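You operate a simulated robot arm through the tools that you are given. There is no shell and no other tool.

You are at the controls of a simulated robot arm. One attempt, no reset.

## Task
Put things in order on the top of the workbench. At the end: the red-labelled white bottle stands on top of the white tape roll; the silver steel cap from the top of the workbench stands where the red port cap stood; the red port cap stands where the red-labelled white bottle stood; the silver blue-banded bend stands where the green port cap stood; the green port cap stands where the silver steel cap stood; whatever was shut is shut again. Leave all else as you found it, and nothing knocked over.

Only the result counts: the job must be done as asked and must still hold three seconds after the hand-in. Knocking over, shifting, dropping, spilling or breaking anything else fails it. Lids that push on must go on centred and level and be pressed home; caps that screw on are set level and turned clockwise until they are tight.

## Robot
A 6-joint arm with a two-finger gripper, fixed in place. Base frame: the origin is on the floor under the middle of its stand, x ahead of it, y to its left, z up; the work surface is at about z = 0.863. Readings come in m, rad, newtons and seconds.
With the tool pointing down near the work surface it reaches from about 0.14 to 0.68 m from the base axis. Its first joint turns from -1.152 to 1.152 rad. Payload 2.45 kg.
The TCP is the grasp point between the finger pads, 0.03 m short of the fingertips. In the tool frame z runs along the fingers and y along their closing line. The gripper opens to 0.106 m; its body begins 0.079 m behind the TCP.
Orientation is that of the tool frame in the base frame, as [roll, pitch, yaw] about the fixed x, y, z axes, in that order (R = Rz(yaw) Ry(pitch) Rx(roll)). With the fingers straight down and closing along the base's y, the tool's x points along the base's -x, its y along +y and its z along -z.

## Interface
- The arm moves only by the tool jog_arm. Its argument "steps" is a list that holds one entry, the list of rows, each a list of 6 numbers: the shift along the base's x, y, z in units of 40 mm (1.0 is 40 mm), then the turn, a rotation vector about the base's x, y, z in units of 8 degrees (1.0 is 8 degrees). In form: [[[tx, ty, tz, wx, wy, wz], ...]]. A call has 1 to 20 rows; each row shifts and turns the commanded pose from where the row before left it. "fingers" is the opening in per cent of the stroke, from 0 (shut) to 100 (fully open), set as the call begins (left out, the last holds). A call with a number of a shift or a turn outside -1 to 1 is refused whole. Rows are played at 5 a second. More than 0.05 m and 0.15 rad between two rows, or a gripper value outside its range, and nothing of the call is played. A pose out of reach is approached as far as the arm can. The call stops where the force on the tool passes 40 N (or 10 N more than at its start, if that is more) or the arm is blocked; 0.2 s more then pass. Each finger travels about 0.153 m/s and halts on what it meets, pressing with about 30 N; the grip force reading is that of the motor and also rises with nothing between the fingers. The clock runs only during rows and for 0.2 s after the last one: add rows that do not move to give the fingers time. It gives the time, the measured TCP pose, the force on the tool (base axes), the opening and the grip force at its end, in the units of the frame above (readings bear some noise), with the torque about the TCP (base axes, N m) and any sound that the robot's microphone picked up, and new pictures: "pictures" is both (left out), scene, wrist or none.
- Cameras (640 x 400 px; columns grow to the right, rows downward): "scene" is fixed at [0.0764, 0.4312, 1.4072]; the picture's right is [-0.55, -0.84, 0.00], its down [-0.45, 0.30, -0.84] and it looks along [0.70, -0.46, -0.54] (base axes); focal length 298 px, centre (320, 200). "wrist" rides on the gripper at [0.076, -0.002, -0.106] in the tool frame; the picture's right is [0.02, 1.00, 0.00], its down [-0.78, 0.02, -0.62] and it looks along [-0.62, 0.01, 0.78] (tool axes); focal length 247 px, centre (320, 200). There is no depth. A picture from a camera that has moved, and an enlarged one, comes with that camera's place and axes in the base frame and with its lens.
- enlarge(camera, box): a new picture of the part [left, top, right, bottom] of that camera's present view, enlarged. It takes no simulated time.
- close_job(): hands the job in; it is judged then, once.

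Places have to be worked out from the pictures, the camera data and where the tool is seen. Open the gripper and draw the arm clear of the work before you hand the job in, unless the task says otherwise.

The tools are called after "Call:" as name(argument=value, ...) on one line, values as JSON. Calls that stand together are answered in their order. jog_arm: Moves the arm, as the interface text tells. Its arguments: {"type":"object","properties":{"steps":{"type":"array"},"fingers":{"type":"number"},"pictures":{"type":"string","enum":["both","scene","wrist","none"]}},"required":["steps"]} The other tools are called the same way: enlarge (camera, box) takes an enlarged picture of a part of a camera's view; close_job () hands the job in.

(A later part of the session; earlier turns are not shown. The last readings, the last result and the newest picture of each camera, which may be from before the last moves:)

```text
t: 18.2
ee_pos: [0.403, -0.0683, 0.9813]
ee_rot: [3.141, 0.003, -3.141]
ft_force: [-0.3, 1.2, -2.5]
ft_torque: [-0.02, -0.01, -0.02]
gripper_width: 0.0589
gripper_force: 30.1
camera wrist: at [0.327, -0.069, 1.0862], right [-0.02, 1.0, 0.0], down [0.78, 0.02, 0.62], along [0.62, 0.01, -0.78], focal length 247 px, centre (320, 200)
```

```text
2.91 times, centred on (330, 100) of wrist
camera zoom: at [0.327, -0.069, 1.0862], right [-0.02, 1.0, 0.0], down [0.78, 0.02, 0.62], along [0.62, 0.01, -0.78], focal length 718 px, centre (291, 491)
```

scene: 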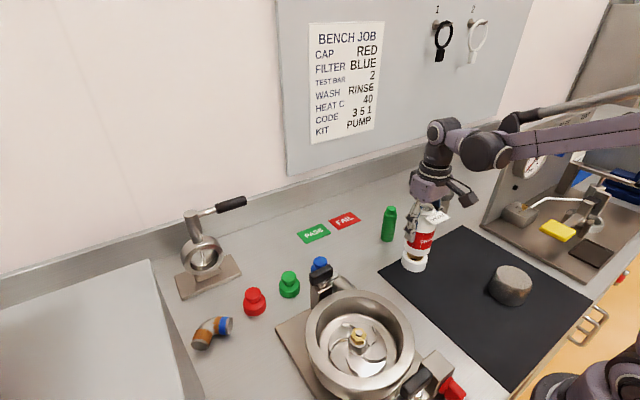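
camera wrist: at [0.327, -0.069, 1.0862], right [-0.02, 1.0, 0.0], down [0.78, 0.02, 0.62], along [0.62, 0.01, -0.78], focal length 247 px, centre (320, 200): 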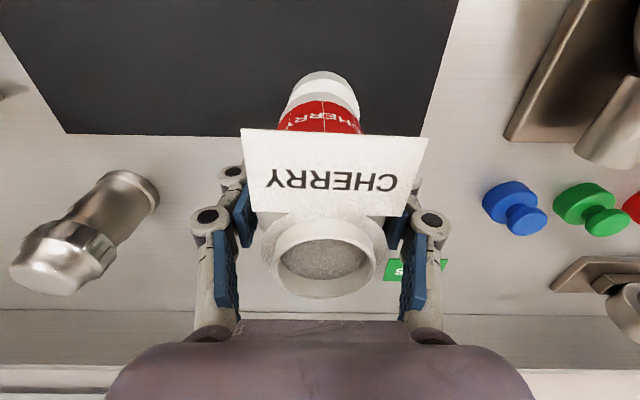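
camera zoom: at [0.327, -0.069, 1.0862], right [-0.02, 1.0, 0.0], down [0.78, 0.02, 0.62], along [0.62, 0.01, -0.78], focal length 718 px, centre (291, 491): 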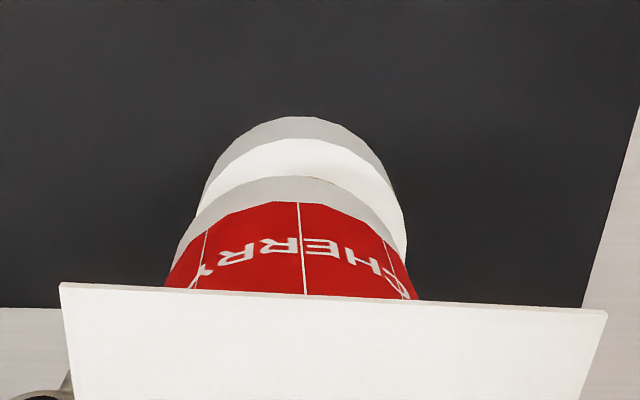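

Both views agree within about 3 mm that the bottle hangs centred over the roll. I lower it in small steps and watch the vertical force for contact.

Call:
jog_arm(steps=[[[0, 0, -0.2, 0, 0, 0], [0, 0, -0.2, 0, 0, 0], [0, 0, 0, 0, 0, 0]]], pictures="none")

Call:
jog_arm(steps=[[[0, 0, -0.06, 0, 0, 0], [0, 0, 0, 0, 0, 0]]], pictures="scene")

Call:
enlarge(camera="scene", box=[370, 200, 470, 280])

```text
t: 19.0
ee_pos: [0.4045, -0.0668, 0.9661]
ee_rot: [3.141, 0.003, -3.141]
ft_force: [0.3, -0.8, -2.7]
ft_torque: [0.0, -0.04, 0.0]
gripper_width: 0.0589
gripper_force: 30.0
```

```text
t: 19.6
ee_pos: [0.4057, -0.0665, 0.963]
ee_rot: [3.141, 0.001, -3.141]
ft_force: [-0.2, -0.5, -2.3]
ft_torque: [0.03, 0.02, 0.03]
gripper_width: 0.0586
gripper_force: 30.0
```

scene: 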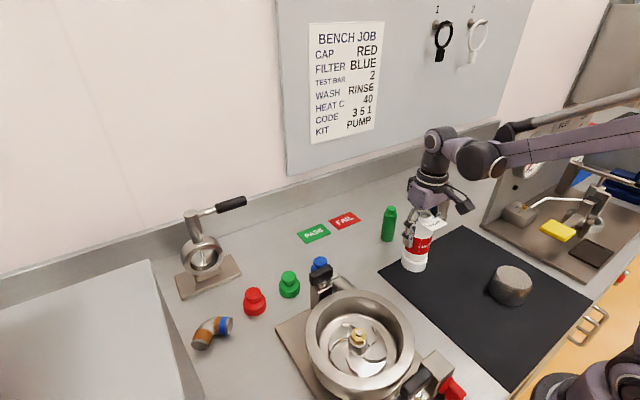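

```text
5.00 times, centred on (420, 240) of scene
camera zoom: at [0.0764, 0.4312, 1.4072], right [-0.55, -0.84, 0.0], down [-0.45, 0.3, -0.84], along [0.7, -0.46, -0.54], focal length 1490 px, centre (-180, 0)
```

zoom: 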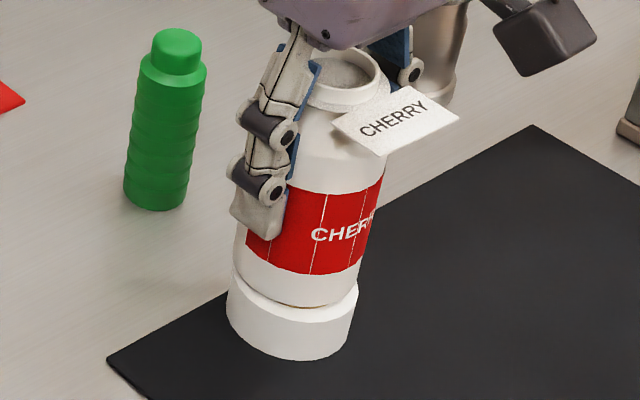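

The bottle is almost touching the roll and looks centred. I continue down in roughly 2 mm steps until the weight is taken.

Call:
jog_arm(steps=[[[0, 0, -0.05, 0, 0, 0], [0, 0, 0, 0, 0, 0]]], pictures="none")

Call:
jog_arm(steps=[[[0, 0, -0.04, 0, 0, 0], [0, 0, 0, 0, 0, 0]]], pictures="none")

```text
t: 20.2
ee_pos: [0.4061, -0.0674, 0.9611]
ee_rot: [-3.14, 0.002, -3.141]
ft_force: [0.5, -3.8, 16.9]
ft_torque: [-0.04, 0.16, 0.0]
gripper_width: 0.0592
gripper_force: 30.0
```

```text
t: 20.8
ee_pos: [0.4053, -0.0661, 0.9582]
ee_rot: [3.14, 0.002, -3.141]
ft_force: [2.7, -5.1, 20.7]
ft_torque: [-0.25, -0.16, 0.03]
gripper_width: 0.059
gripper_force: 30.2
```

Contact is made and about 20 N is pressed in. I back off a little to unload it before releasing.

Call:
jog_arm(steps=[[[0, 0, 0.04, 0, 0, 0], [0, 0, 0, 0, 0, 0]]], pictures="scene")

Call:
enlarge(camera="scene", box=[370, 200, 470, 280])

```text
t: 21.4
ee_pos: [0.4023, -0.066, 0.9603]
ee_rot: [3.14, 0.003, 3.14]
ft_force: [-0.6, -0.1, -3.1]
ft_torque: [-0.02, -0.02, -0.01]
gripper_width: 0.0587
gripper_force: 30.3
```

scene: 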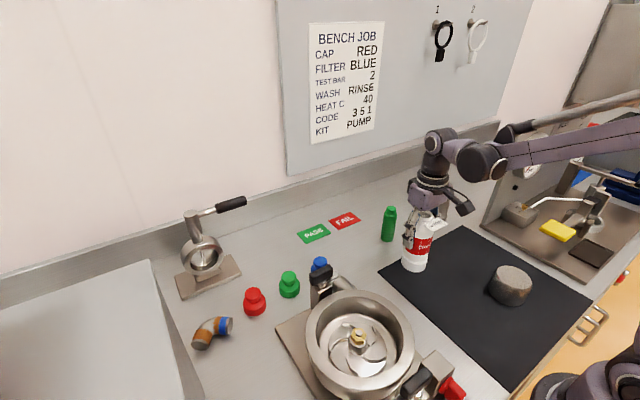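

```text
5.00 times, centred on (420, 240) of scene
camera zoom: at [0.0764, 0.4312, 1.4072], right [-0.55, -0.84, 0.0], down [-0.45, 0.3, -0.84], along [0.7, -0.46, -0.54], focal length 1490 px, centre (-180, 0)
```

zoom: 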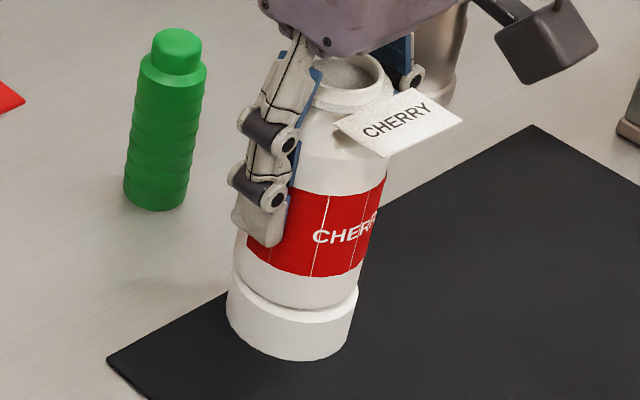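

The bottle is level, centred to within 2–3 mm and just off the roll. I lower 1 mm to rest and then open the fingers.

Call:
jog_arm(steps=[[[0, 0, -0.025, 0, 0, 0], [0, 0, 0, 0, 0, 0]]], pictures="none")

Call:
jog_arm(steps=[[[0, 0, 0, 0, 0, 0], [0, 0, 0, 0, 0, 0], [0, 0, 0, 0, 0, 0]]], fingers=90, pictures="both")

Call:
enlarge(camera="scene", box=[370, 200, 470, 280])

```text
t: 22.0
ee_pos: [0.4037, -0.0659, 0.9601]
ee_rot: [3.141, 0.001, -3.14]
ft_force: [0.0, -0.4, -3.0]
ft_torque: [0.0, -0.02, -0.01]
gripper_width: 0.0588
gripper_force: 30.0
```

```text
t: 22.8
ee_pos: [0.4037, -0.0665, 0.9597]
ee_rot: [-3.14, 0.001, 3.141]
ft_force: [0.4, 0.6, -0.6]
ft_torque: [-0.02, 0.0, -0.01]
gripper_width: 0.0953
gripper_force: 0.0
camera wrist: at [0.3276, -0.0679, 1.0649], right [-0.02, 1.0, 0.0], down [0.78, 0.02, 0.62], along [0.62, 0.01, -0.78], focal length 247 px, centre (320, 200)
```

scene: 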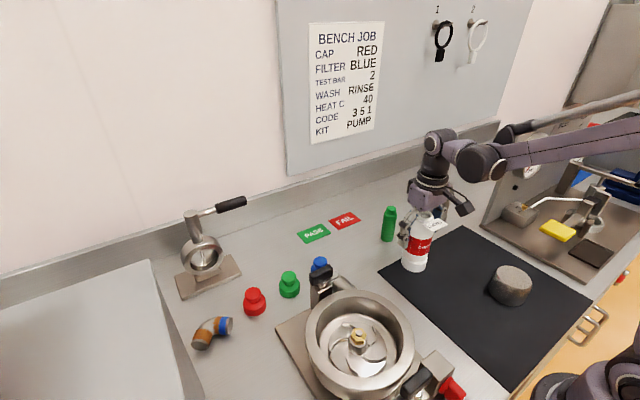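
wrist: 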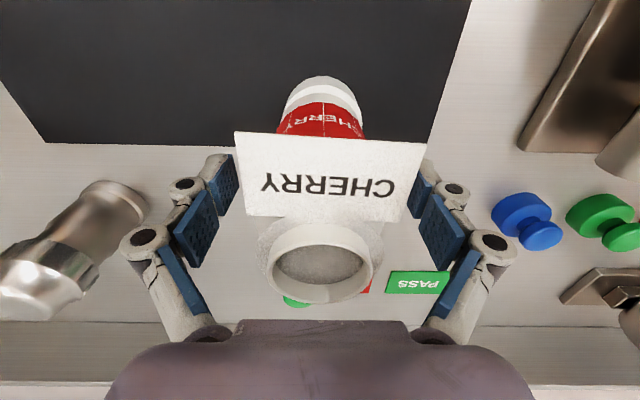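

```text
5.00 times, centred on (420, 240) of scene
camera zoom: at [0.0764, 0.4312, 1.4072], right [-0.55, -0.84, 0.0], down [-0.45, 0.3, -0.84], along [0.7, -0.46, -0.54], focal length 1490 px, centre (-180, 0)
```

zoom: 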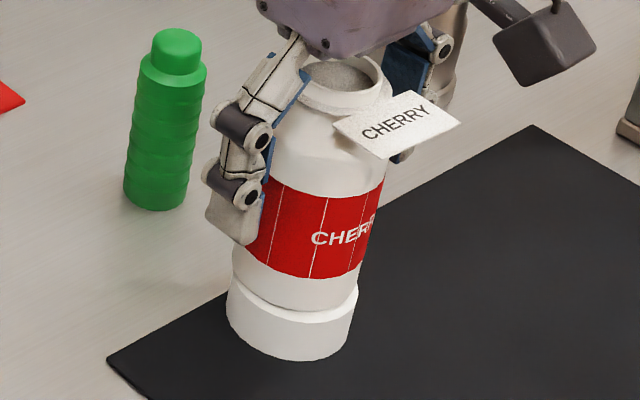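

The bottle stands on the roll. I raise the gripper straight up, clear of the bottle.

Call:
jog_arm(steps=[[[0, 0, 0.3, 0, 0, 0], [0, 0, 0.5, 0, 0, 0], [0, 0, 0.8, 0, 0, 0], [0, 0, 1, 0, 0, 0], [0, 0, 1, 0, 0, 0], [0, 0, 0, 0, 0, 0]]], pictures="both")

Call:
enlarge(camera="scene", box=[370, 200, 470, 280])

```text
t: 24.2
ee_pos: [0.4069, -0.0683, 1.1039]
ee_rot: [-3.141, 0.003, 3.141]
ft_force: [0.4, 0.1, 0.3]
ft_torque: [0.01, 0.02, 0.01]
gripper_width: 0.0955
gripper_force: 0.1
camera wrist: at [0.3308, -0.0703, 1.2086], right [-0.02, 1.0, 0.0], down [0.78, 0.02, 0.62], along [0.62, 0.01, -0.78], focal length 247 px, centre (320, 200)
```

scene: 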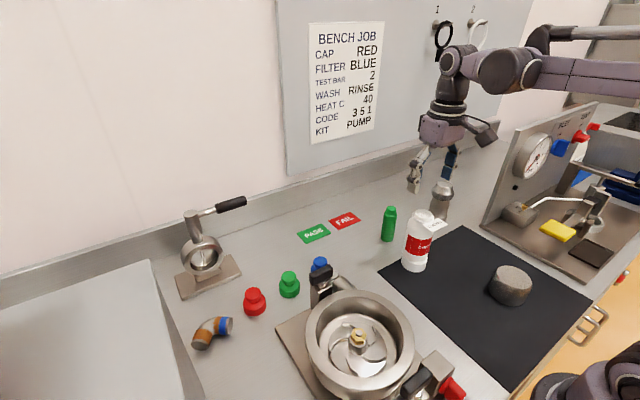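
wrist: 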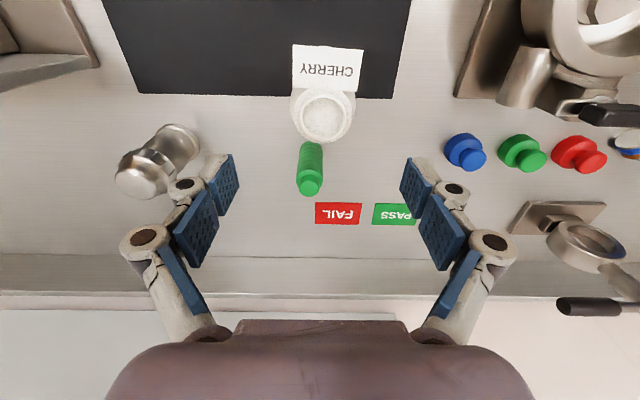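

```text
5.00 times, centred on (420, 240) of scene
camera zoom: at [0.0764, 0.4312, 1.4072], right [-0.55, -0.84, 0.0], down [-0.45, 0.3, -0.84], along [0.7, -0.46, -0.54], focal length 1490 px, centre (-180, 0)
```

zoom: 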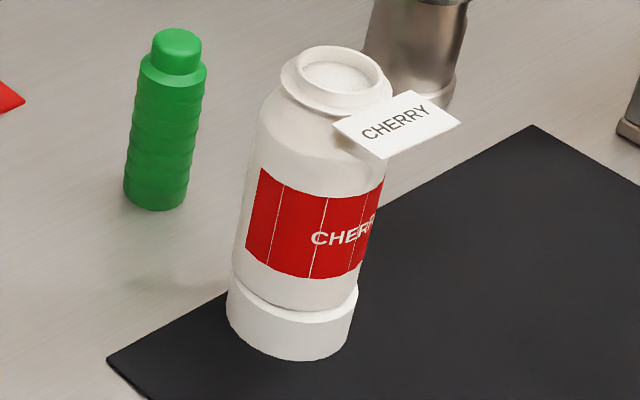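

The bottle stands squarely on the tape roll. Next is the red port cap: I move above it at about (0.50, 0.319) and narrow the fingers to 61% on the way.

Call:
jog_arm(steps=[[[0.21, 0.88, 0, 0, 0, 0], [0.21, 0.88, 0, 0, 0, 0], [0.21, 0.88, 0, 0, 0, 0], [0.21, 0.88, 0, 0, 0, 0], [0.21, 0.88, 0, 0, 0, 0], [0.21, 0.88, 0, 0, 0, 0], [0.21, 0.88, 0, 0, 0, 0], [0.21, 0.88, 0, 0, 0, 0], [0.21, 0.88, 0, 0, 0, 0], [0.21, 0.88, 0, 0, 0, 0], [0.21, 0.88, 0, 0, 0, 0], [0, 0, 0, 0, 0, 0]]], fingers=61, pictures="both")

Call:
enlarge(camera="wrist", box=[200, 40, 440, 190])

```text
t: 26.8
ee_pos: [0.4967, 0.3222, 1.1064]
ee_rot: [3.141, 0.001, -3.141]
ft_force: [0.2, -0.5, 0.1]
ft_torque: [-0.01, 0.01, -0.02]
gripper_width: 0.065
gripper_force: 0.1
camera wrist: at [0.4209, 0.3204, 1.2119], right [-0.02, 1.0, 0.0], down [0.78, 0.02, 0.62], along [0.62, 0.01, -0.78], focal length 247 px, centre (320, 200)
```

scene: 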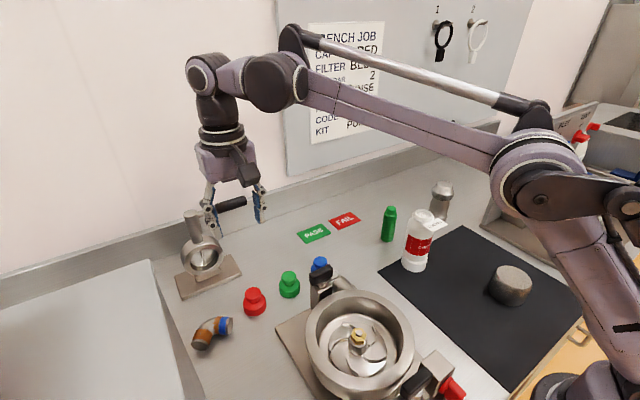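
wrist: 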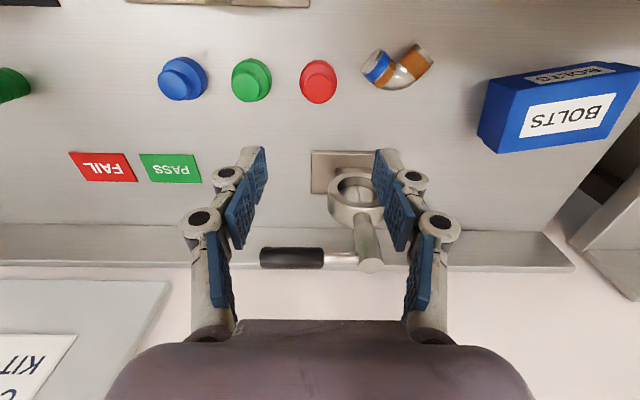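

```text
2.67 times, centred on (320, 115) of wrist
camera zoom: at [0.4209, 0.3204, 1.2119], right [-0.02, 1.0, 0.0], down [0.78, 0.02, 0.62], along [0.62, 0.01, -0.78], focal length 659 px, centre (320, 427)
```

zoom: 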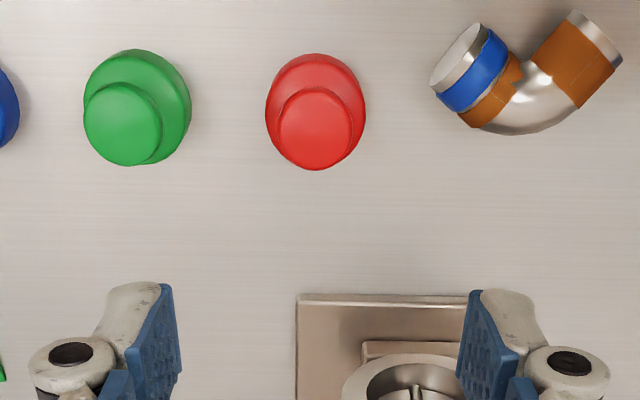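

The red cap measures at (0.499, 0.3185), which is +2 mm in x and -3 mm in y from the tool. I descend to just above the flange and recheck.

Call:
jog_arm(steps=[[[0.06, -0.075, -0.8, 0, 0, 0], [0, 0, -0.9, 0, 0, 0], [0, 0, -0.9, 0, 0, 0], [0, 0, -0.9, 0, 0, 0], [0, 0, -0.7, 0, 0, 0], [0, 0, 0, 0, 0, 0]]], pictures="both")

Call:
enlarge(camera="wrist", box=[200, 90, 440, 290])

Call:
enlarge(camera="scene", box=[180, 190, 360, 340])

```text
t: 28.2
ee_pos: [0.4983, 0.3161, 0.9337]
ee_rot: [3.141, 0.002, -3.141]
ft_force: [-1.0, -0.3, 0.4]
ft_torque: [-0.01, -0.02, 0.01]
gripper_width: 0.0647
gripper_force: 0.1
camera wrist: at [0.4221, 0.3139, 1.0389], right [-0.02, 1.0, 0.0], down [0.78, 0.02, 0.62], along [0.62, 0.01, -0.78], focal length 247 px, centre (320, 200)
```

scene: 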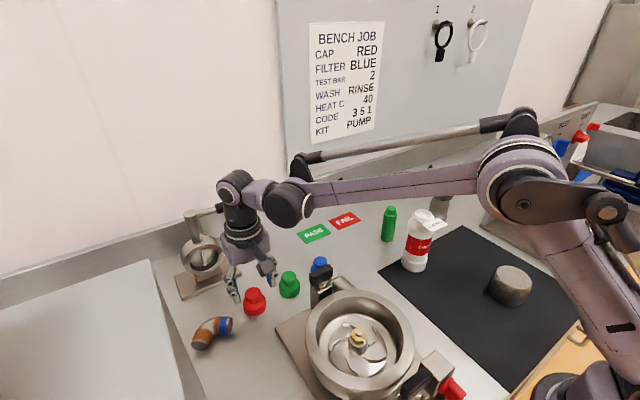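
wrist: 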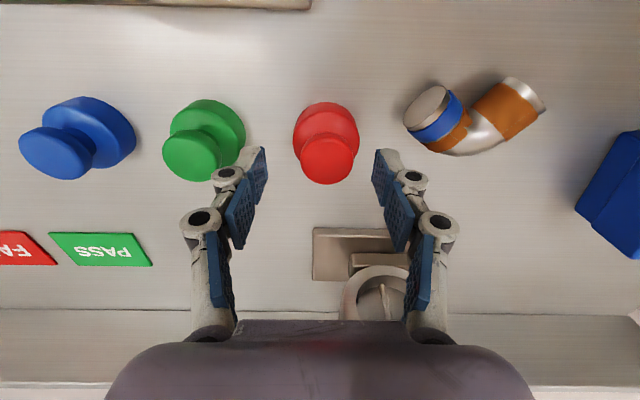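

```text
2.00 times, centred on (320, 190) of wrist
camera zoom: at [0.4221, 0.3139, 1.0389], right [-0.02, 1.0, 0.0], down [0.78, 0.02, 0.62], along [0.62, 0.01, -0.78], focal length 494 px, centre (320, 220)
```

zoom: 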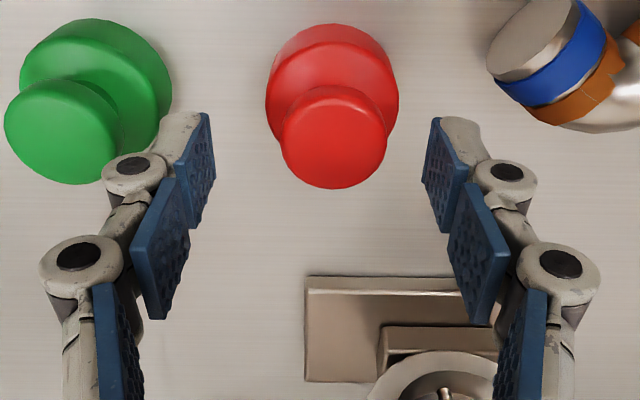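

```text
2.67 times, centred on (270, 265) of scene
camera zoom: at [0.0764, 0.4312, 1.4072], right [-0.55, -0.84, 0.0], down [-0.45, 0.3, -0.84], along [0.7, -0.46, -0.54], focal length 794 px, centre (453, 27)
```

zoom: 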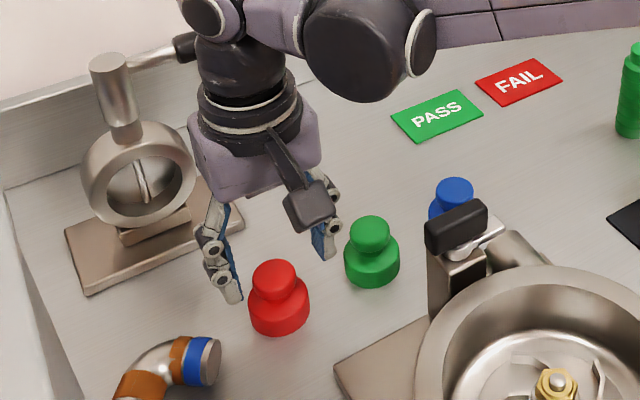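

In the image the cap sits about 4 mm toward +y of the finger midline, and the fingers clear the green cap. I correct for that and lower until the tips are just off the bench around the flange.

Call:
jog_arm(steps=[[[0, 0.095, 0, 0, 0, 0], [0, 0, -0.4, 0, 0, 0], [0, 0, -0.4, 0, 0, 0], [0, 0, -0.08, 0, 0, 0], [0, 0, 0, 0, 0, 0]]], pictures="wrist")

Call:
enlarge(camera="wrist", box=[200, 90, 440, 290])

```text
t: 29.4
ee_pos: [0.4984, 0.319, 0.9007]
ee_rot: [-3.14, 0.002, -3.141]
ft_force: [-0.1, 0.1, 0.1]
ft_torque: [-0.03, 0.01, 0.0]
gripper_width: 0.0647
gripper_force: 0.0
camera wrist: at [0.4226, 0.3174, 1.006], right [-0.02, 1.0, 0.0], down [0.78, 0.02, 0.62], along [0.62, 0.01, -0.78], focal length 247 px, centre (320, 200)
```

wrist: 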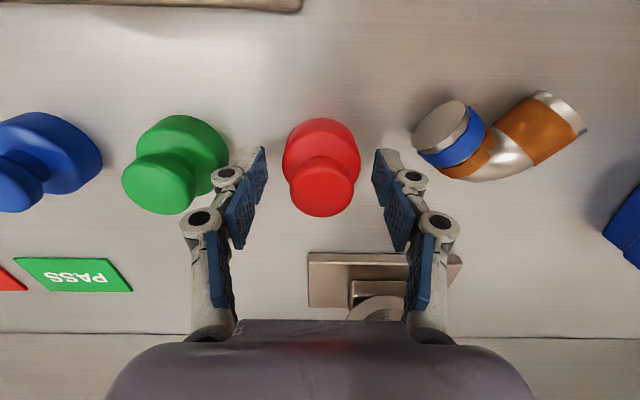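

```text
2.00 times, centred on (320, 190) of wrist
camera zoom: at [0.4226, 0.3174, 1.006], right [-0.02, 1.0, 0.0], down [0.78, 0.02, 0.62], along [0.62, 0.01, -0.78], focal length 494 px, centre (320, 220)
```

zoom: 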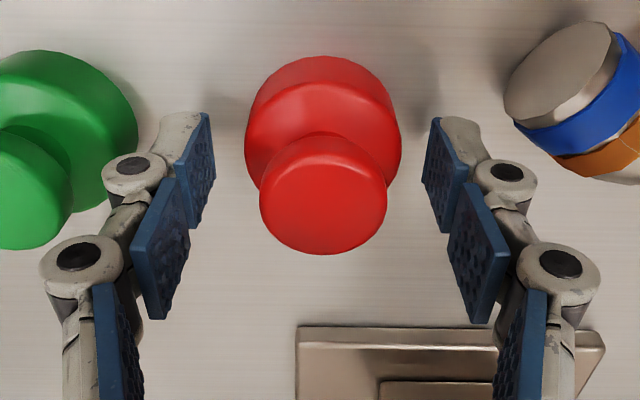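

The cap is centred between the fingers. I lower 2 mm more and close on the flange.

Call:
jog_arm(steps=[[[0, 0, -0.05, 0, 0, 0], [0, 0, 0, 0, 0, 0]]], pictures="none")

Call:
jog_arm(steps=[[[0, 0, 0, 0, 0, 0], [0, 0, 0, 0, 0, 0], [0, 0, 0, 0, 0, 0], [0, 0, 0, 0, 0, 0]]], fingers=25, pictures="both")

Call:
enlarge(camera="wrist", box=[200, 90, 440, 290])

```text
t: 30.0
ee_pos: [0.499, 0.3198, 0.8977]
ee_rot: [-3.14, 0.001, -3.141]
ft_force: [0.5, 0.7, 0.1]
ft_torque: [-0.01, 0.01, 0.01]
gripper_width: 0.0644
gripper_force: 0.0
```

```text
t: 31.0
ee_pos: [0.4983, 0.32, 0.899]
ee_rot: [-3.14, 0.002, 3.141]
ft_force: [1.1, 0.0, 4.2]
ft_torque: [-0.08, -0.01, -0.01]
gripper_width: 0.0525
gripper_force: 30.4
camera wrist: at [0.4228, 0.3178, 1.0042], right [-0.02, 1.0, 0.0], down [0.78, 0.02, 0.62], along [0.62, 0.01, -0.78], focal length 247 px, centre (320, 200)
```

scene: 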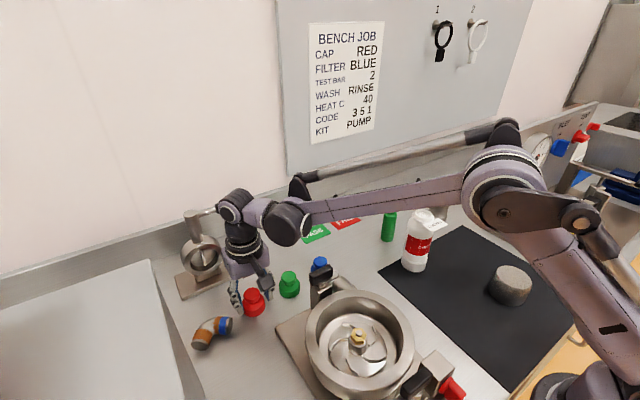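
wrist: 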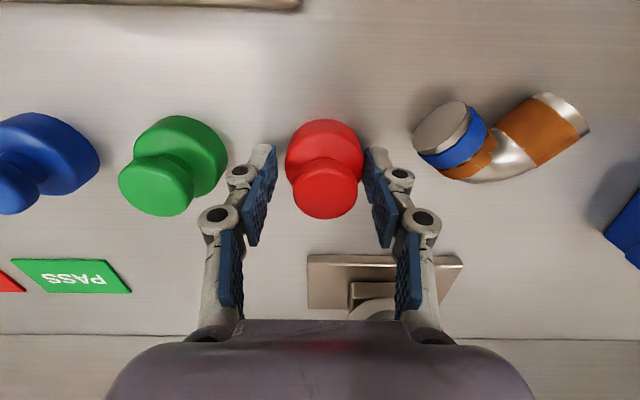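

```text
2.00 times, centred on (320, 190) of wrist
camera zoom: at [0.4228, 0.3178, 1.0042], right [-0.02, 1.0, 0.0], down [0.78, 0.02, 0.62], along [0.62, 0.01, -0.78], focal length 494 px, centre (320, 220)
```

zoom: 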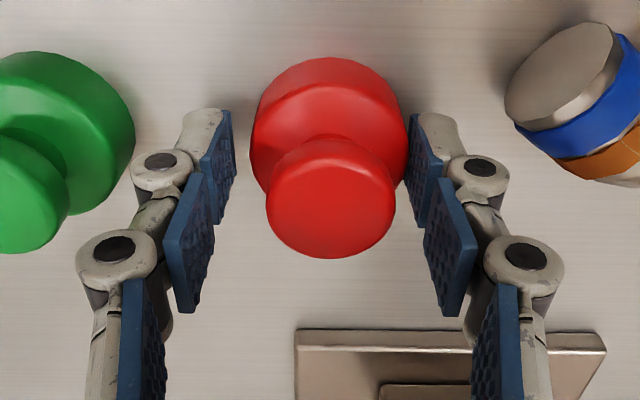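

The width reads 52 mm with 30 N, but a small gap shows on the left side. I zoom in to judge whether the cap is really held.

Call:
enlarge(camera="wrist", box=[250, 100, 400, 230])

Call:
enlarge(camera="scene", box=[200, 230, 320, 330])

```text
3.08 times, centred on (325, 165) of wrist
camera zoom: at [0.4228, 0.3178, 1.0042], right [-0.02, 1.0, 0.0], down [0.78, 0.02, 0.62], along [0.62, 0.01, -0.78], focal length 760 px, centre (305, 308)
```

zoom: 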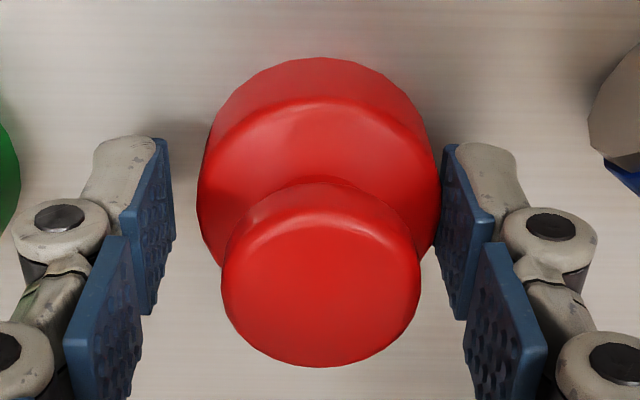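

```text
4.00 times, centred on (260, 280) of scene
camera zoom: at [0.0763, 0.4311, 1.4072], right [-0.55, -0.84, 0.0], down [-0.45, 0.3, -0.84], along [0.7, -0.46, -0.54], focal length 1192 px, centre (560, -120)
```

zoom: 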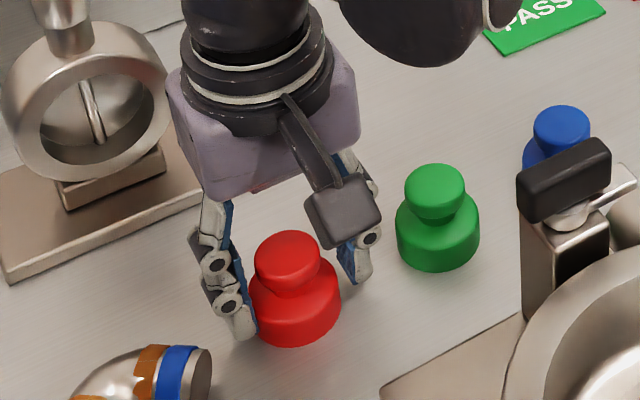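

The cap shifted 2 mm toward +y as the fingers closed, so both fingers did load it. I lift a few millimetres to test whether it comes along.

Call:
jog_arm(steps=[[[0, 0, 0.1, 0, 0, 0], [0, 0, 0.1, 0, 0, 0], [0, 0, 0, 0, 0, 0]]], pictures="both")

Call:
enlarge(camera="wrist", box=[250, 100, 400, 230])

Call:
enlarge(camera="scene", box=[200, 230, 320, 330])

```text
t: 31.8
ee_pos: [0.4988, 0.321, 0.9076]
ee_rot: [3.14, 0.004, 3.141]
ft_force: [1.1, 0.1, -1.4]
ft_torque: [0.0, 0.01, 0.0]
gripper_width: 0.0522
gripper_force: 30.0
camera wrist: at [0.4221, 0.3184, 1.0126], right [-0.02, 1.0, 0.0], down [0.78, 0.02, 0.62], along [0.62, 0.01, -0.78], focal length 247 px, centre (320, 200)
```

scene: 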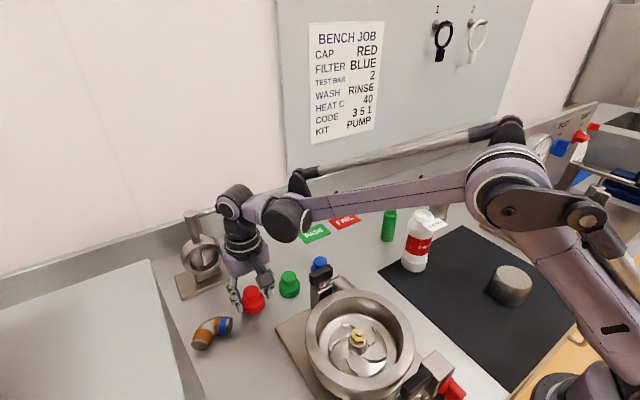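
wrist: 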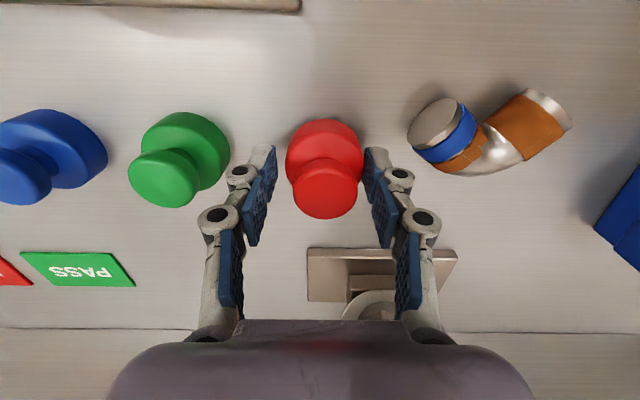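

```text
3.08 times, centred on (325, 165) of wrist
camera zoom: at [0.4221, 0.3184, 1.0126], right [-0.02, 1.0, 0.0], down [0.78, 0.02, 0.62], along [0.62, 0.01, -0.78], focal length 760 px, centre (305, 308)
```

zoom: 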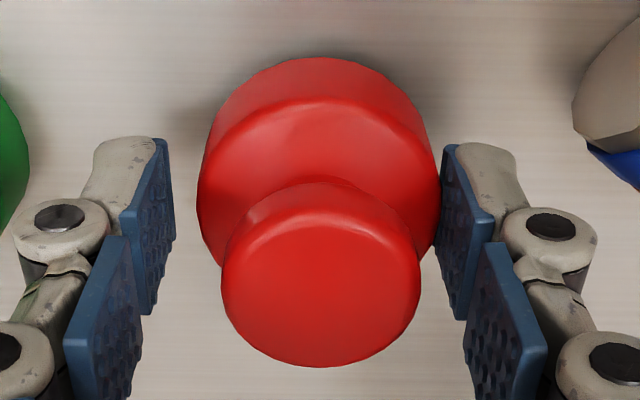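

```text
4.00 times, centred on (260, 280) of scene
camera zoom: at [0.0764, 0.4312, 1.4072], right [-0.55, -0.84, 0.0], down [-0.45, 0.3, -0.84], along [0.7, -0.46, -0.54], focal length 1192 px, centre (560, -120)
```

zoom: 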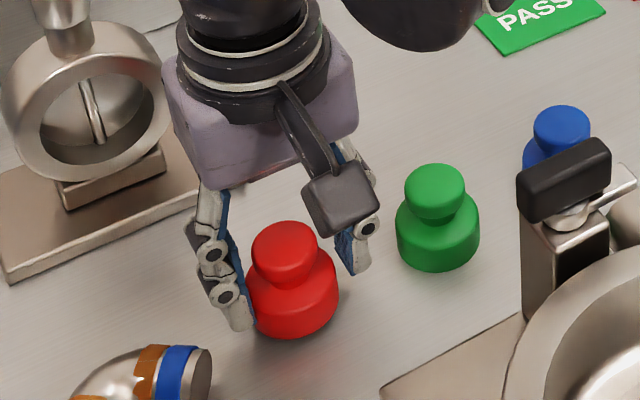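

The cap is lifted (1.4 N) and sits steady between the fingers, offset about (-3, +2) mm from the TCP. I raise it well above the pump and carry it over the bottle's old place at about (0.200, 0.0452).

Call:
jog_arm(steps=[[[0, 0, 0.5, 0, 0, 0], [0, 0, 0.9, 0, 0, 0], [0, 0, 0.9, 0, 0, 0], [0, 0, 0.9, 0, 0, 0], [0, 0, 0.9, 0, 0, 0], [0, 0, 0.7, 0, 0, 0], [-0.74, -0.692, 0, 0, 0, 0], [-0.74, -0.692, 0, 0, 0, 0], [-0.74, -0.692, 0, 0, 0, 0], [-0.74, -0.692, 0, 0, 0, 0], [-0.74, -0.692, 0, 0, 0, 0], [-0.74, -0.692, 0, 0, 0, 0], [-0.74, -0.692, 0, 0, 0, 0], [-0.74, -0.692, 0, 0, 0, 0], [-0.74, -0.692, 0, 0, 0, 0], [-0.74, -0.692, 0, 0, 0, 0], [0, 0, 0, 0, 0, 0], [0, 0, 0, 0, 0, 0]]], pictures="both")

```text
t: 35.6
ee_pos: [0.2028, 0.0449, 1.0983]
ee_rot: [-3.14, 0.001, -3.142]
ft_force: [-1.2, -0.4, -1.1]
ft_torque: [-0.01, -0.03, 0.02]
gripper_width: 0.0524
gripper_force: 29.7
camera wrist: at [0.1279, 0.0424, 1.2046], right [-0.02, 1.0, 0.0], down [0.78, 0.02, 0.62], along [0.62, 0.01, -0.78], focal length 247 px, centre (320, 200)
```

scene: 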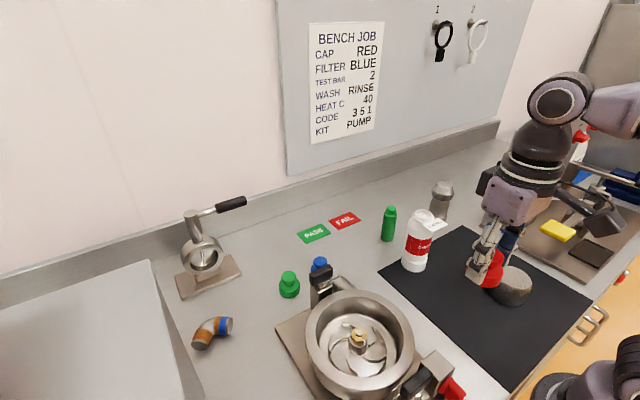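
wrist: 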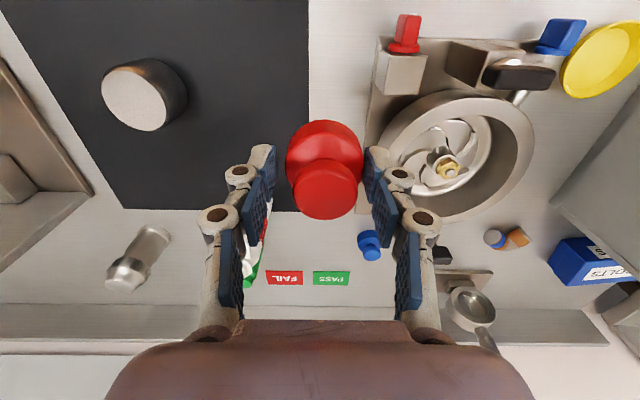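

I shift by (-1, -2) mm relative to the mat edge and lower the cap toward the bench, stopping a few millimetres above.

Call:
jog_arm(steps=[[[-0.03, -0.05, -0.8, 0, 0, 0], [0, 0, -0.9, 0, 0, 0], [0, 0, -0.9, 0, 0, 0], [0, 0, -0.9, 0, 0, 0], [0, 0, -0.8, 0, 0, 0], [0, 0, -0.4, 0, 0, 0], [0, 0, 0, 0, 0, 0], [0, 0, 0, 0, 0, 0]]], pictures="both")

Call:
enlarge(camera="scene", box=[400, 260, 540, 380])

```text
t: 37.4
ee_pos: [0.203, 0.0432, 0.9124]
ee_rot: [-3.141, 0.002, -3.141]
ft_force: [0.2, -1.1, -1.1]
ft_torque: [-0.01, -0.01, 0.03]
gripper_width: 0.0525
gripper_force: 29.8
camera wrist: at [0.1254, 0.0411, 1.0175], right [-0.02, 1.0, 0.0], down [0.78, 0.02, 0.62], along [0.62, 0.01, -0.78], focal length 247 px, centre (320, 200)
```

scene: 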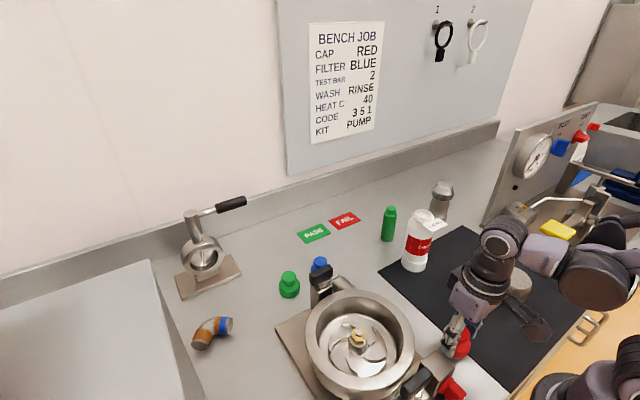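
wrist: 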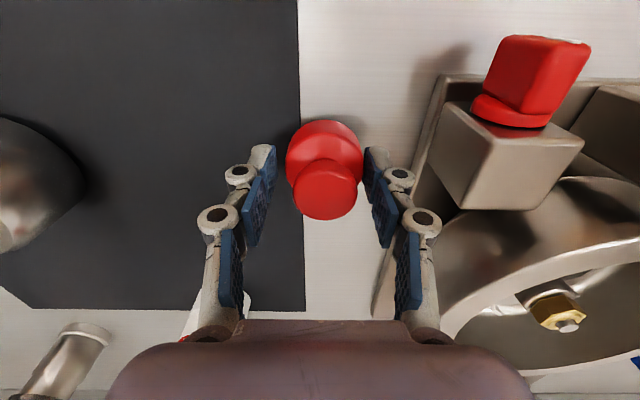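

```text
3.33 times, centred on (470, 320) of scene
camera zoom: at [0.0764, 0.4312, 1.4072], right [-0.55, -0.84, 0.0], down [-0.45, 0.3, -0.84], along [0.7, -0.46, -0.54], focal length 993 px, centre (-180, -200)
```

zoom: 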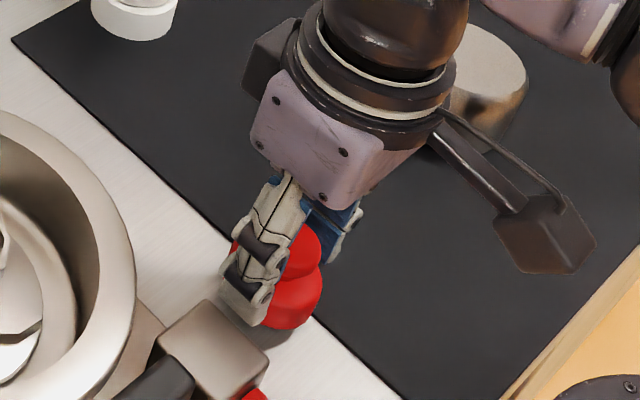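

The cap is about 12 mm above the bench over the target. I lower gently to contact.

Call:
jog_arm(steps=[[[0, 0, -0.15, 0, 0, 0], [0, 0, -0.08, 0, 0, 0], [0, 0, 0, 0, 0, 0]]], pictures="none")

Call:
jog_arm(steps=[[[0, 0, -0.04, 0, 0, 0], [0, 0, 0, 0, 0, 0]]], pictures="none")

```text
t: 38.2
ee_pos: [0.2024, 0.0415, 0.9037]
ee_rot: [3.14, 0.001, 3.141]
ft_force: [-0.2, 0.1, -1.0]
ft_torque: [0.0, 0.02, 0.01]
gripper_width: 0.0525
gripper_force: 30.4
```

```text
t: 38.8
ee_pos: [0.202, 0.0424, 0.9023]
ee_rot: [3.141, 0.002, -3.141]
ft_force: [0.4, 0.0, 1.0]
ft_torque: [-0.03, -0.01, 0.01]
gripper_width: 0.0519
gripper_force: 30.3
```

Contact is starting, probably on the mat's edge, which the bottle also straddled. One more small step, then I release.

Call:
jog_arm(steps=[[[0, 0, -0.025, 0, 0, 0], [0, 0, 0, 0, 0, 0]]], pictures="wrist")

Call:
enlarge(camera="wrist", box=[240, 90, 400, 230])

```text
t: 39.4
ee_pos: [0.2013, 0.0425, 0.8994]
ee_rot: [3.141, 0.001, -3.141]
ft_force: [1.0, 0.3, 18.2]
ft_torque: [-0.24, -0.08, 0.0]
gripper_width: 0.0529
gripper_force: 29.9
camera wrist: at [0.1259, 0.0414, 1.0056], right [-0.02, 1.0, 0.0], down [0.78, 0.02, 0.62], along [0.62, 0.01, -0.78], focal length 247 px, centre (320, 200)
```

wrist: 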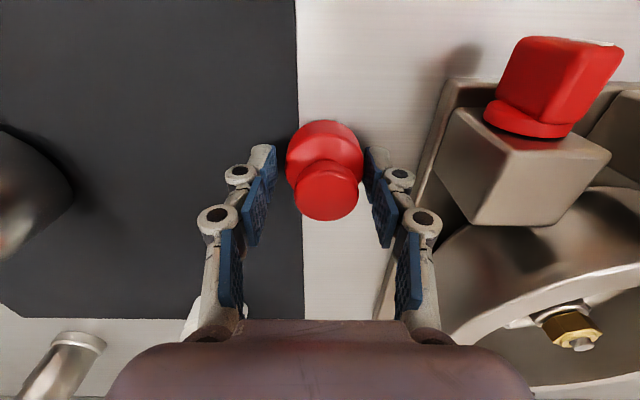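

```text
2.86 times, centred on (320, 160) of wrist
camera zoom: at [0.1259, 0.0414, 1.0056], right [-0.02, 1.0, 0.0], down [0.78, 0.02, 0.62], along [0.62, 0.01, -0.78], focal length 706 px, centre (320, 314)
```

zoom: 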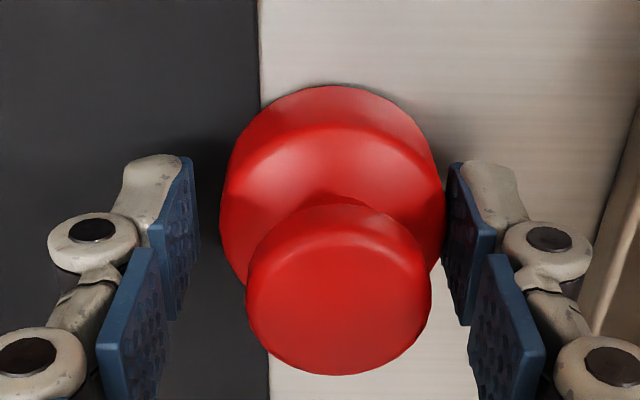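

The cap is seated (18 N) and about where the bottle's axis was. I relieve the load and open the fingers to 61%.

Call:
jog_arm(steps=[[[0, 0, 0.025, 0, 0, 0], [0, 0, 0, 0, 0, 0]]], pictures="none")

Call:
jog_arm(steps=[[[0, 0, 0, 0, 0, 0], [0, 0, 0, 0, 0, 0], [0, 0, 0, 0, 0, 0]]], fingers=64, pictures="wrist")

Call:
jog_arm(steps=[[[0, 0, 0.4, 0, 0, 0], [0, 0, 0.8, 0, 0, 0], [0, 0, 0.9, 0, 0, 0], [0, 0, 0.9, 0, 0, 0], [0, 0, 0.9, 0, 0, 0], [0, 0, 0, 0, 0, 0]]], pictures="both")

Call:
enlarge(camera="scene", box=[400, 260, 540, 380])

```text
t: 40.0
ee_pos: [0.2016, 0.0429, 0.9005]
ee_rot: [3.141, 0.0, 3.141]
ft_force: [1.0, -0.6, -0.6]
ft_torque: [0.02, 0.0, 0.0]
gripper_width: 0.0527
gripper_force: 30.1
```

```text
t: 40.8
ee_pos: [0.2012, 0.0425, 0.9015]
ee_rot: [-3.141, 0.002, 3.141]
ft_force: [0.1, 0.3, 0.4]
ft_torque: [0.0, 0.0, -0.03]
gripper_width: 0.0677
gripper_force: 0.2
camera wrist: at [0.1253, 0.0409, 1.0063], right [-0.02, 1.0, 0.0], down [0.78, 0.02, 0.62], along [0.62, 0.01, -0.78], focal length 247 px, centre (320, 200)
```

wrist: 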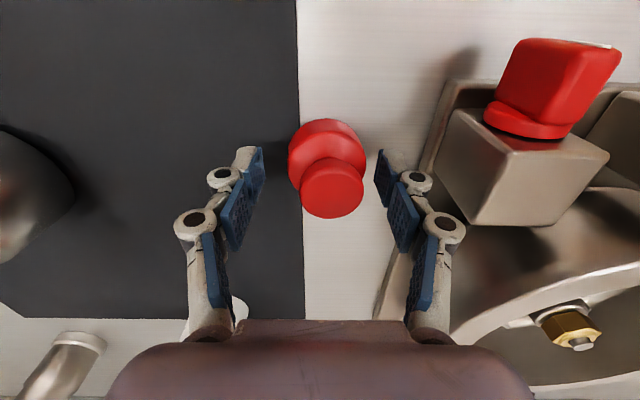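

```text
t: 42.2
ee_pos: [0.2037, 0.043, 1.0566]
ee_rot: [-3.141, 0.001, 3.141]
ft_force: [0.2, 0.5, 0.7]
ft_torque: [0.0, 0.03, 0.01]
gripper_width: 0.0681
gripper_force: 0.0
camera wrist: at [0.127, 0.0417, 1.1616], right [-0.02, 1.0, 0.0], down [0.78, 0.02, 0.62], along [0.62, 0.01, -0.78], focal length 247 px, centre (320, 200)
```

scene: 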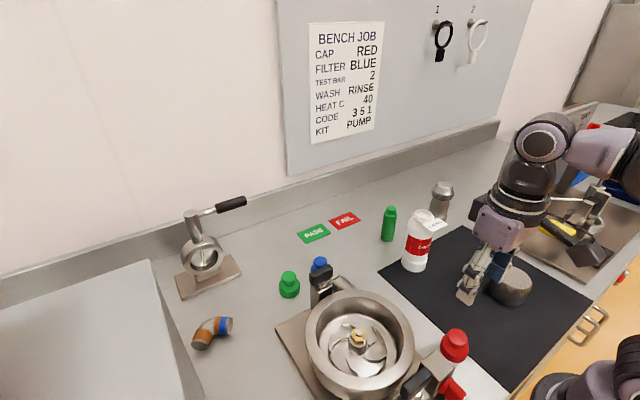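
wrist: 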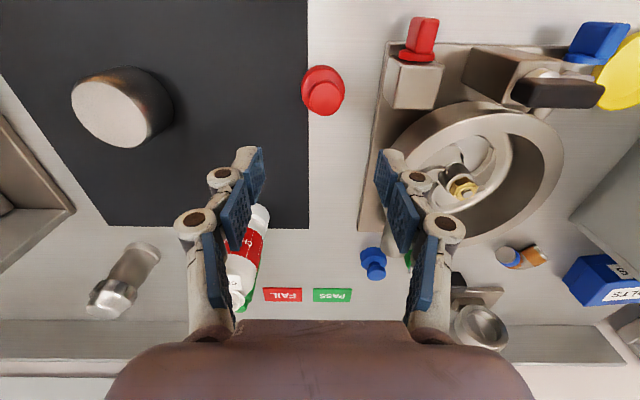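

```text
3.33 times, centred on (470, 320) of scene
camera zoom: at [0.0764, 0.4312, 1.4072], right [-0.55, -0.84, 0.0], down [-0.45, 0.3, -0.84], along [0.7, -0.46, -0.54], focal length 993 px, centre (-180, -200)
```

zoom: 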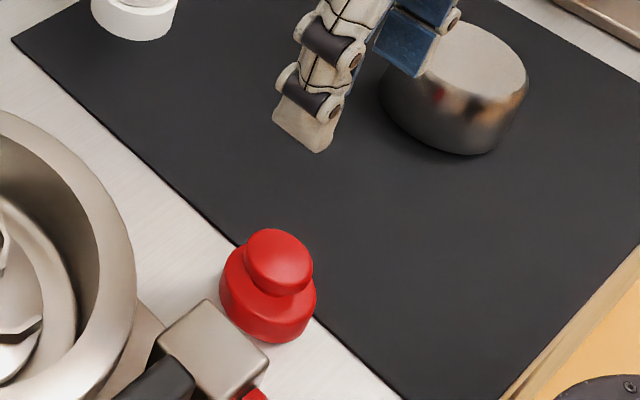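

The red cap stands where the bottle was. Next is the steel cap (puck). To leave room beside the green cap and the bend when I set it down, I want the fingers closing along x, so I move above the puck and turn the tool -90° about z.

Call:
jog_arm(steps=[[[0.1, -0.8, 0.3, 0, 0, 0], [0.1, -0.9, 0.3, 0, 0, 0], [0.1, -0.9, 0.3, 0, 0, 0], [0.1, -0.9, 0.3, 0, 0, 0], [0.03, -0.9, 0, 0, 0, 0], [0, -0.8, 0, 0, 0, 0], [0, 0, 0, 0, 0, 0]]], fingers=100, pictures="wrist")

Call:
enlarge(camera="wrist", box=[240, 40, 400, 150])

Call:
jog_arm(steps=[[[0, 0, 0, 0, 0, -1], [0, 0, 0, 0, 0, -1], [0, 0, 0, 0, 0, -1], [0, 0, 0, 0, 0, -1], [0, 0, 0, 0, 0, -1], [0, 0, 0, 0, 0, -1], [0, 0, 0, 0, 0, -1], [0, 0, 0, 0, 0, -1], [0, 0, 0, 0, 0, -1], [0, 0, 0, 0, 0, -1], [0, 0, 0, 0, 0, -1], [0, 0, 0, 0, 0, -0.25], [0, 0, 0, 0, 0, 0]]], pictures="both")

```text
t: 43.8
ee_pos: [0.2191, -0.1683, 1.1038]
ee_rot: [3.14, 0.002, -3.14]
ft_force: [0.5, 0.1, 0.5]
ft_torque: [0.0, -0.01, -0.02]
gripper_width: 0.106
gripper_force: 0.0
camera wrist: at [0.1428, -0.1699, 1.2092], right [-0.02, 1.0, 0.0], down [0.78, 0.02, 0.62], along [0.62, 0.01, -0.78], focal length 247 px, centre (320, 200)
```

wrist: 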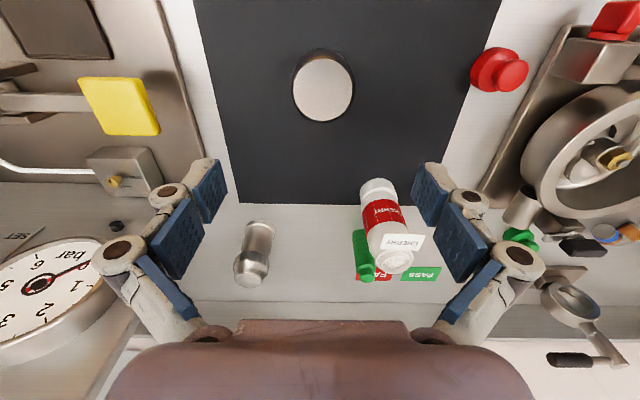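

```text
3.64 times, centred on (320, 95) of wrist
camera zoom: at [0.1428, -0.1699, 1.2092], right [-0.02, 1.0, 0.0], down [0.78, 0.02, 0.62], along [0.62, 0.01, -0.78], focal length 898 px, centre (320, 582)
```

zoom: 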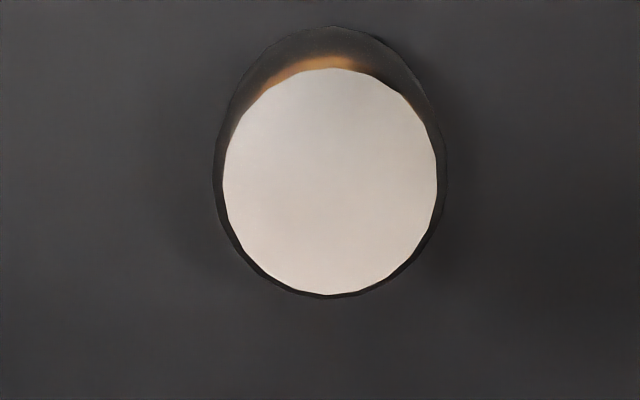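

```text
t: 46.6
ee_pos: [0.2193, -0.1659, 1.1053]
ee_rot: [3.141, 0.001, 1.57]
ft_force: [0.3, -0.4, -0.7]
ft_torque: [-0.02, -0.02, 0.04]
gripper_width: 0.106
gripper_force: 0.1
camera wrist: at [0.218, -0.0895, 1.2102], right [1.0, 0.02, 0.0], down [0.02, -0.78, 0.62], along [0.01, -0.62, -0.78], focal length 247 px, centre (320, 200)
```

scene: 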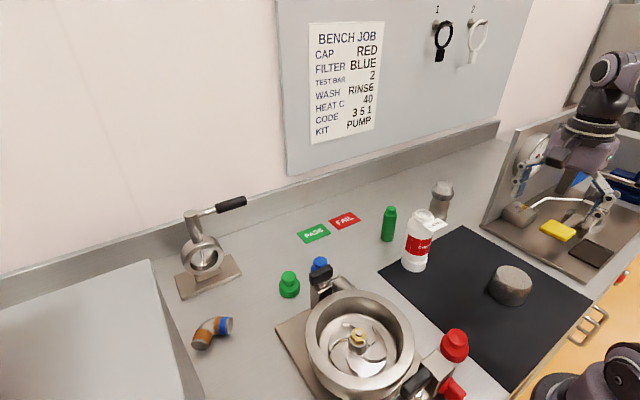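
wrist: 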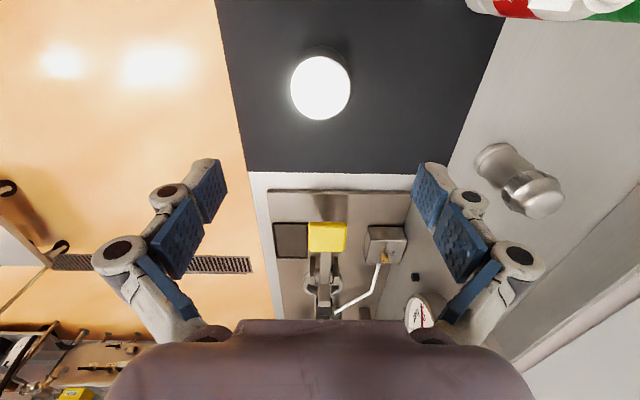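

The -90° turn works and the tool now closes along x. I zoom in on the puck in this view to fix its centre and size.

Call:
enlarge(camera="wrist", box=[250, 30, 390, 140])

Call:
enlarge(camera="scene", box=[460, 240, 560, 320])

```text
3.64 times, centred on (320, 85) of wrist
camera zoom: at [0.218, -0.0895, 1.2102], right [1.0, 0.02, 0.0], down [0.02, -0.78, 0.62], along [0.01, -0.62, -0.78], focal length 898 px, centre (320, 618)
```

zoom: 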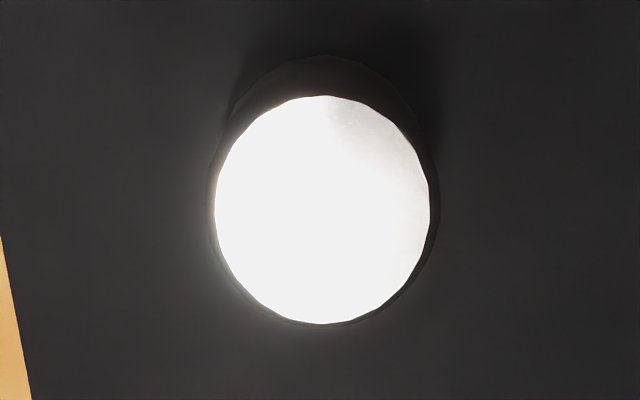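

```text
5.00 times, centred on (510, 280) of scene
camera zoom: at [0.0764, 0.4312, 1.4072], right [-0.55, -0.84, 0.0], down [-0.45, 0.3, -0.84], along [0.7, -0.46, -0.54], focal length 1490 px, centre (-630, -200)
```

zoom: 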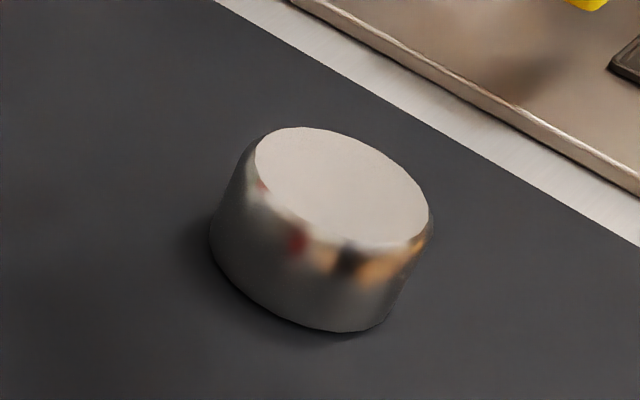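

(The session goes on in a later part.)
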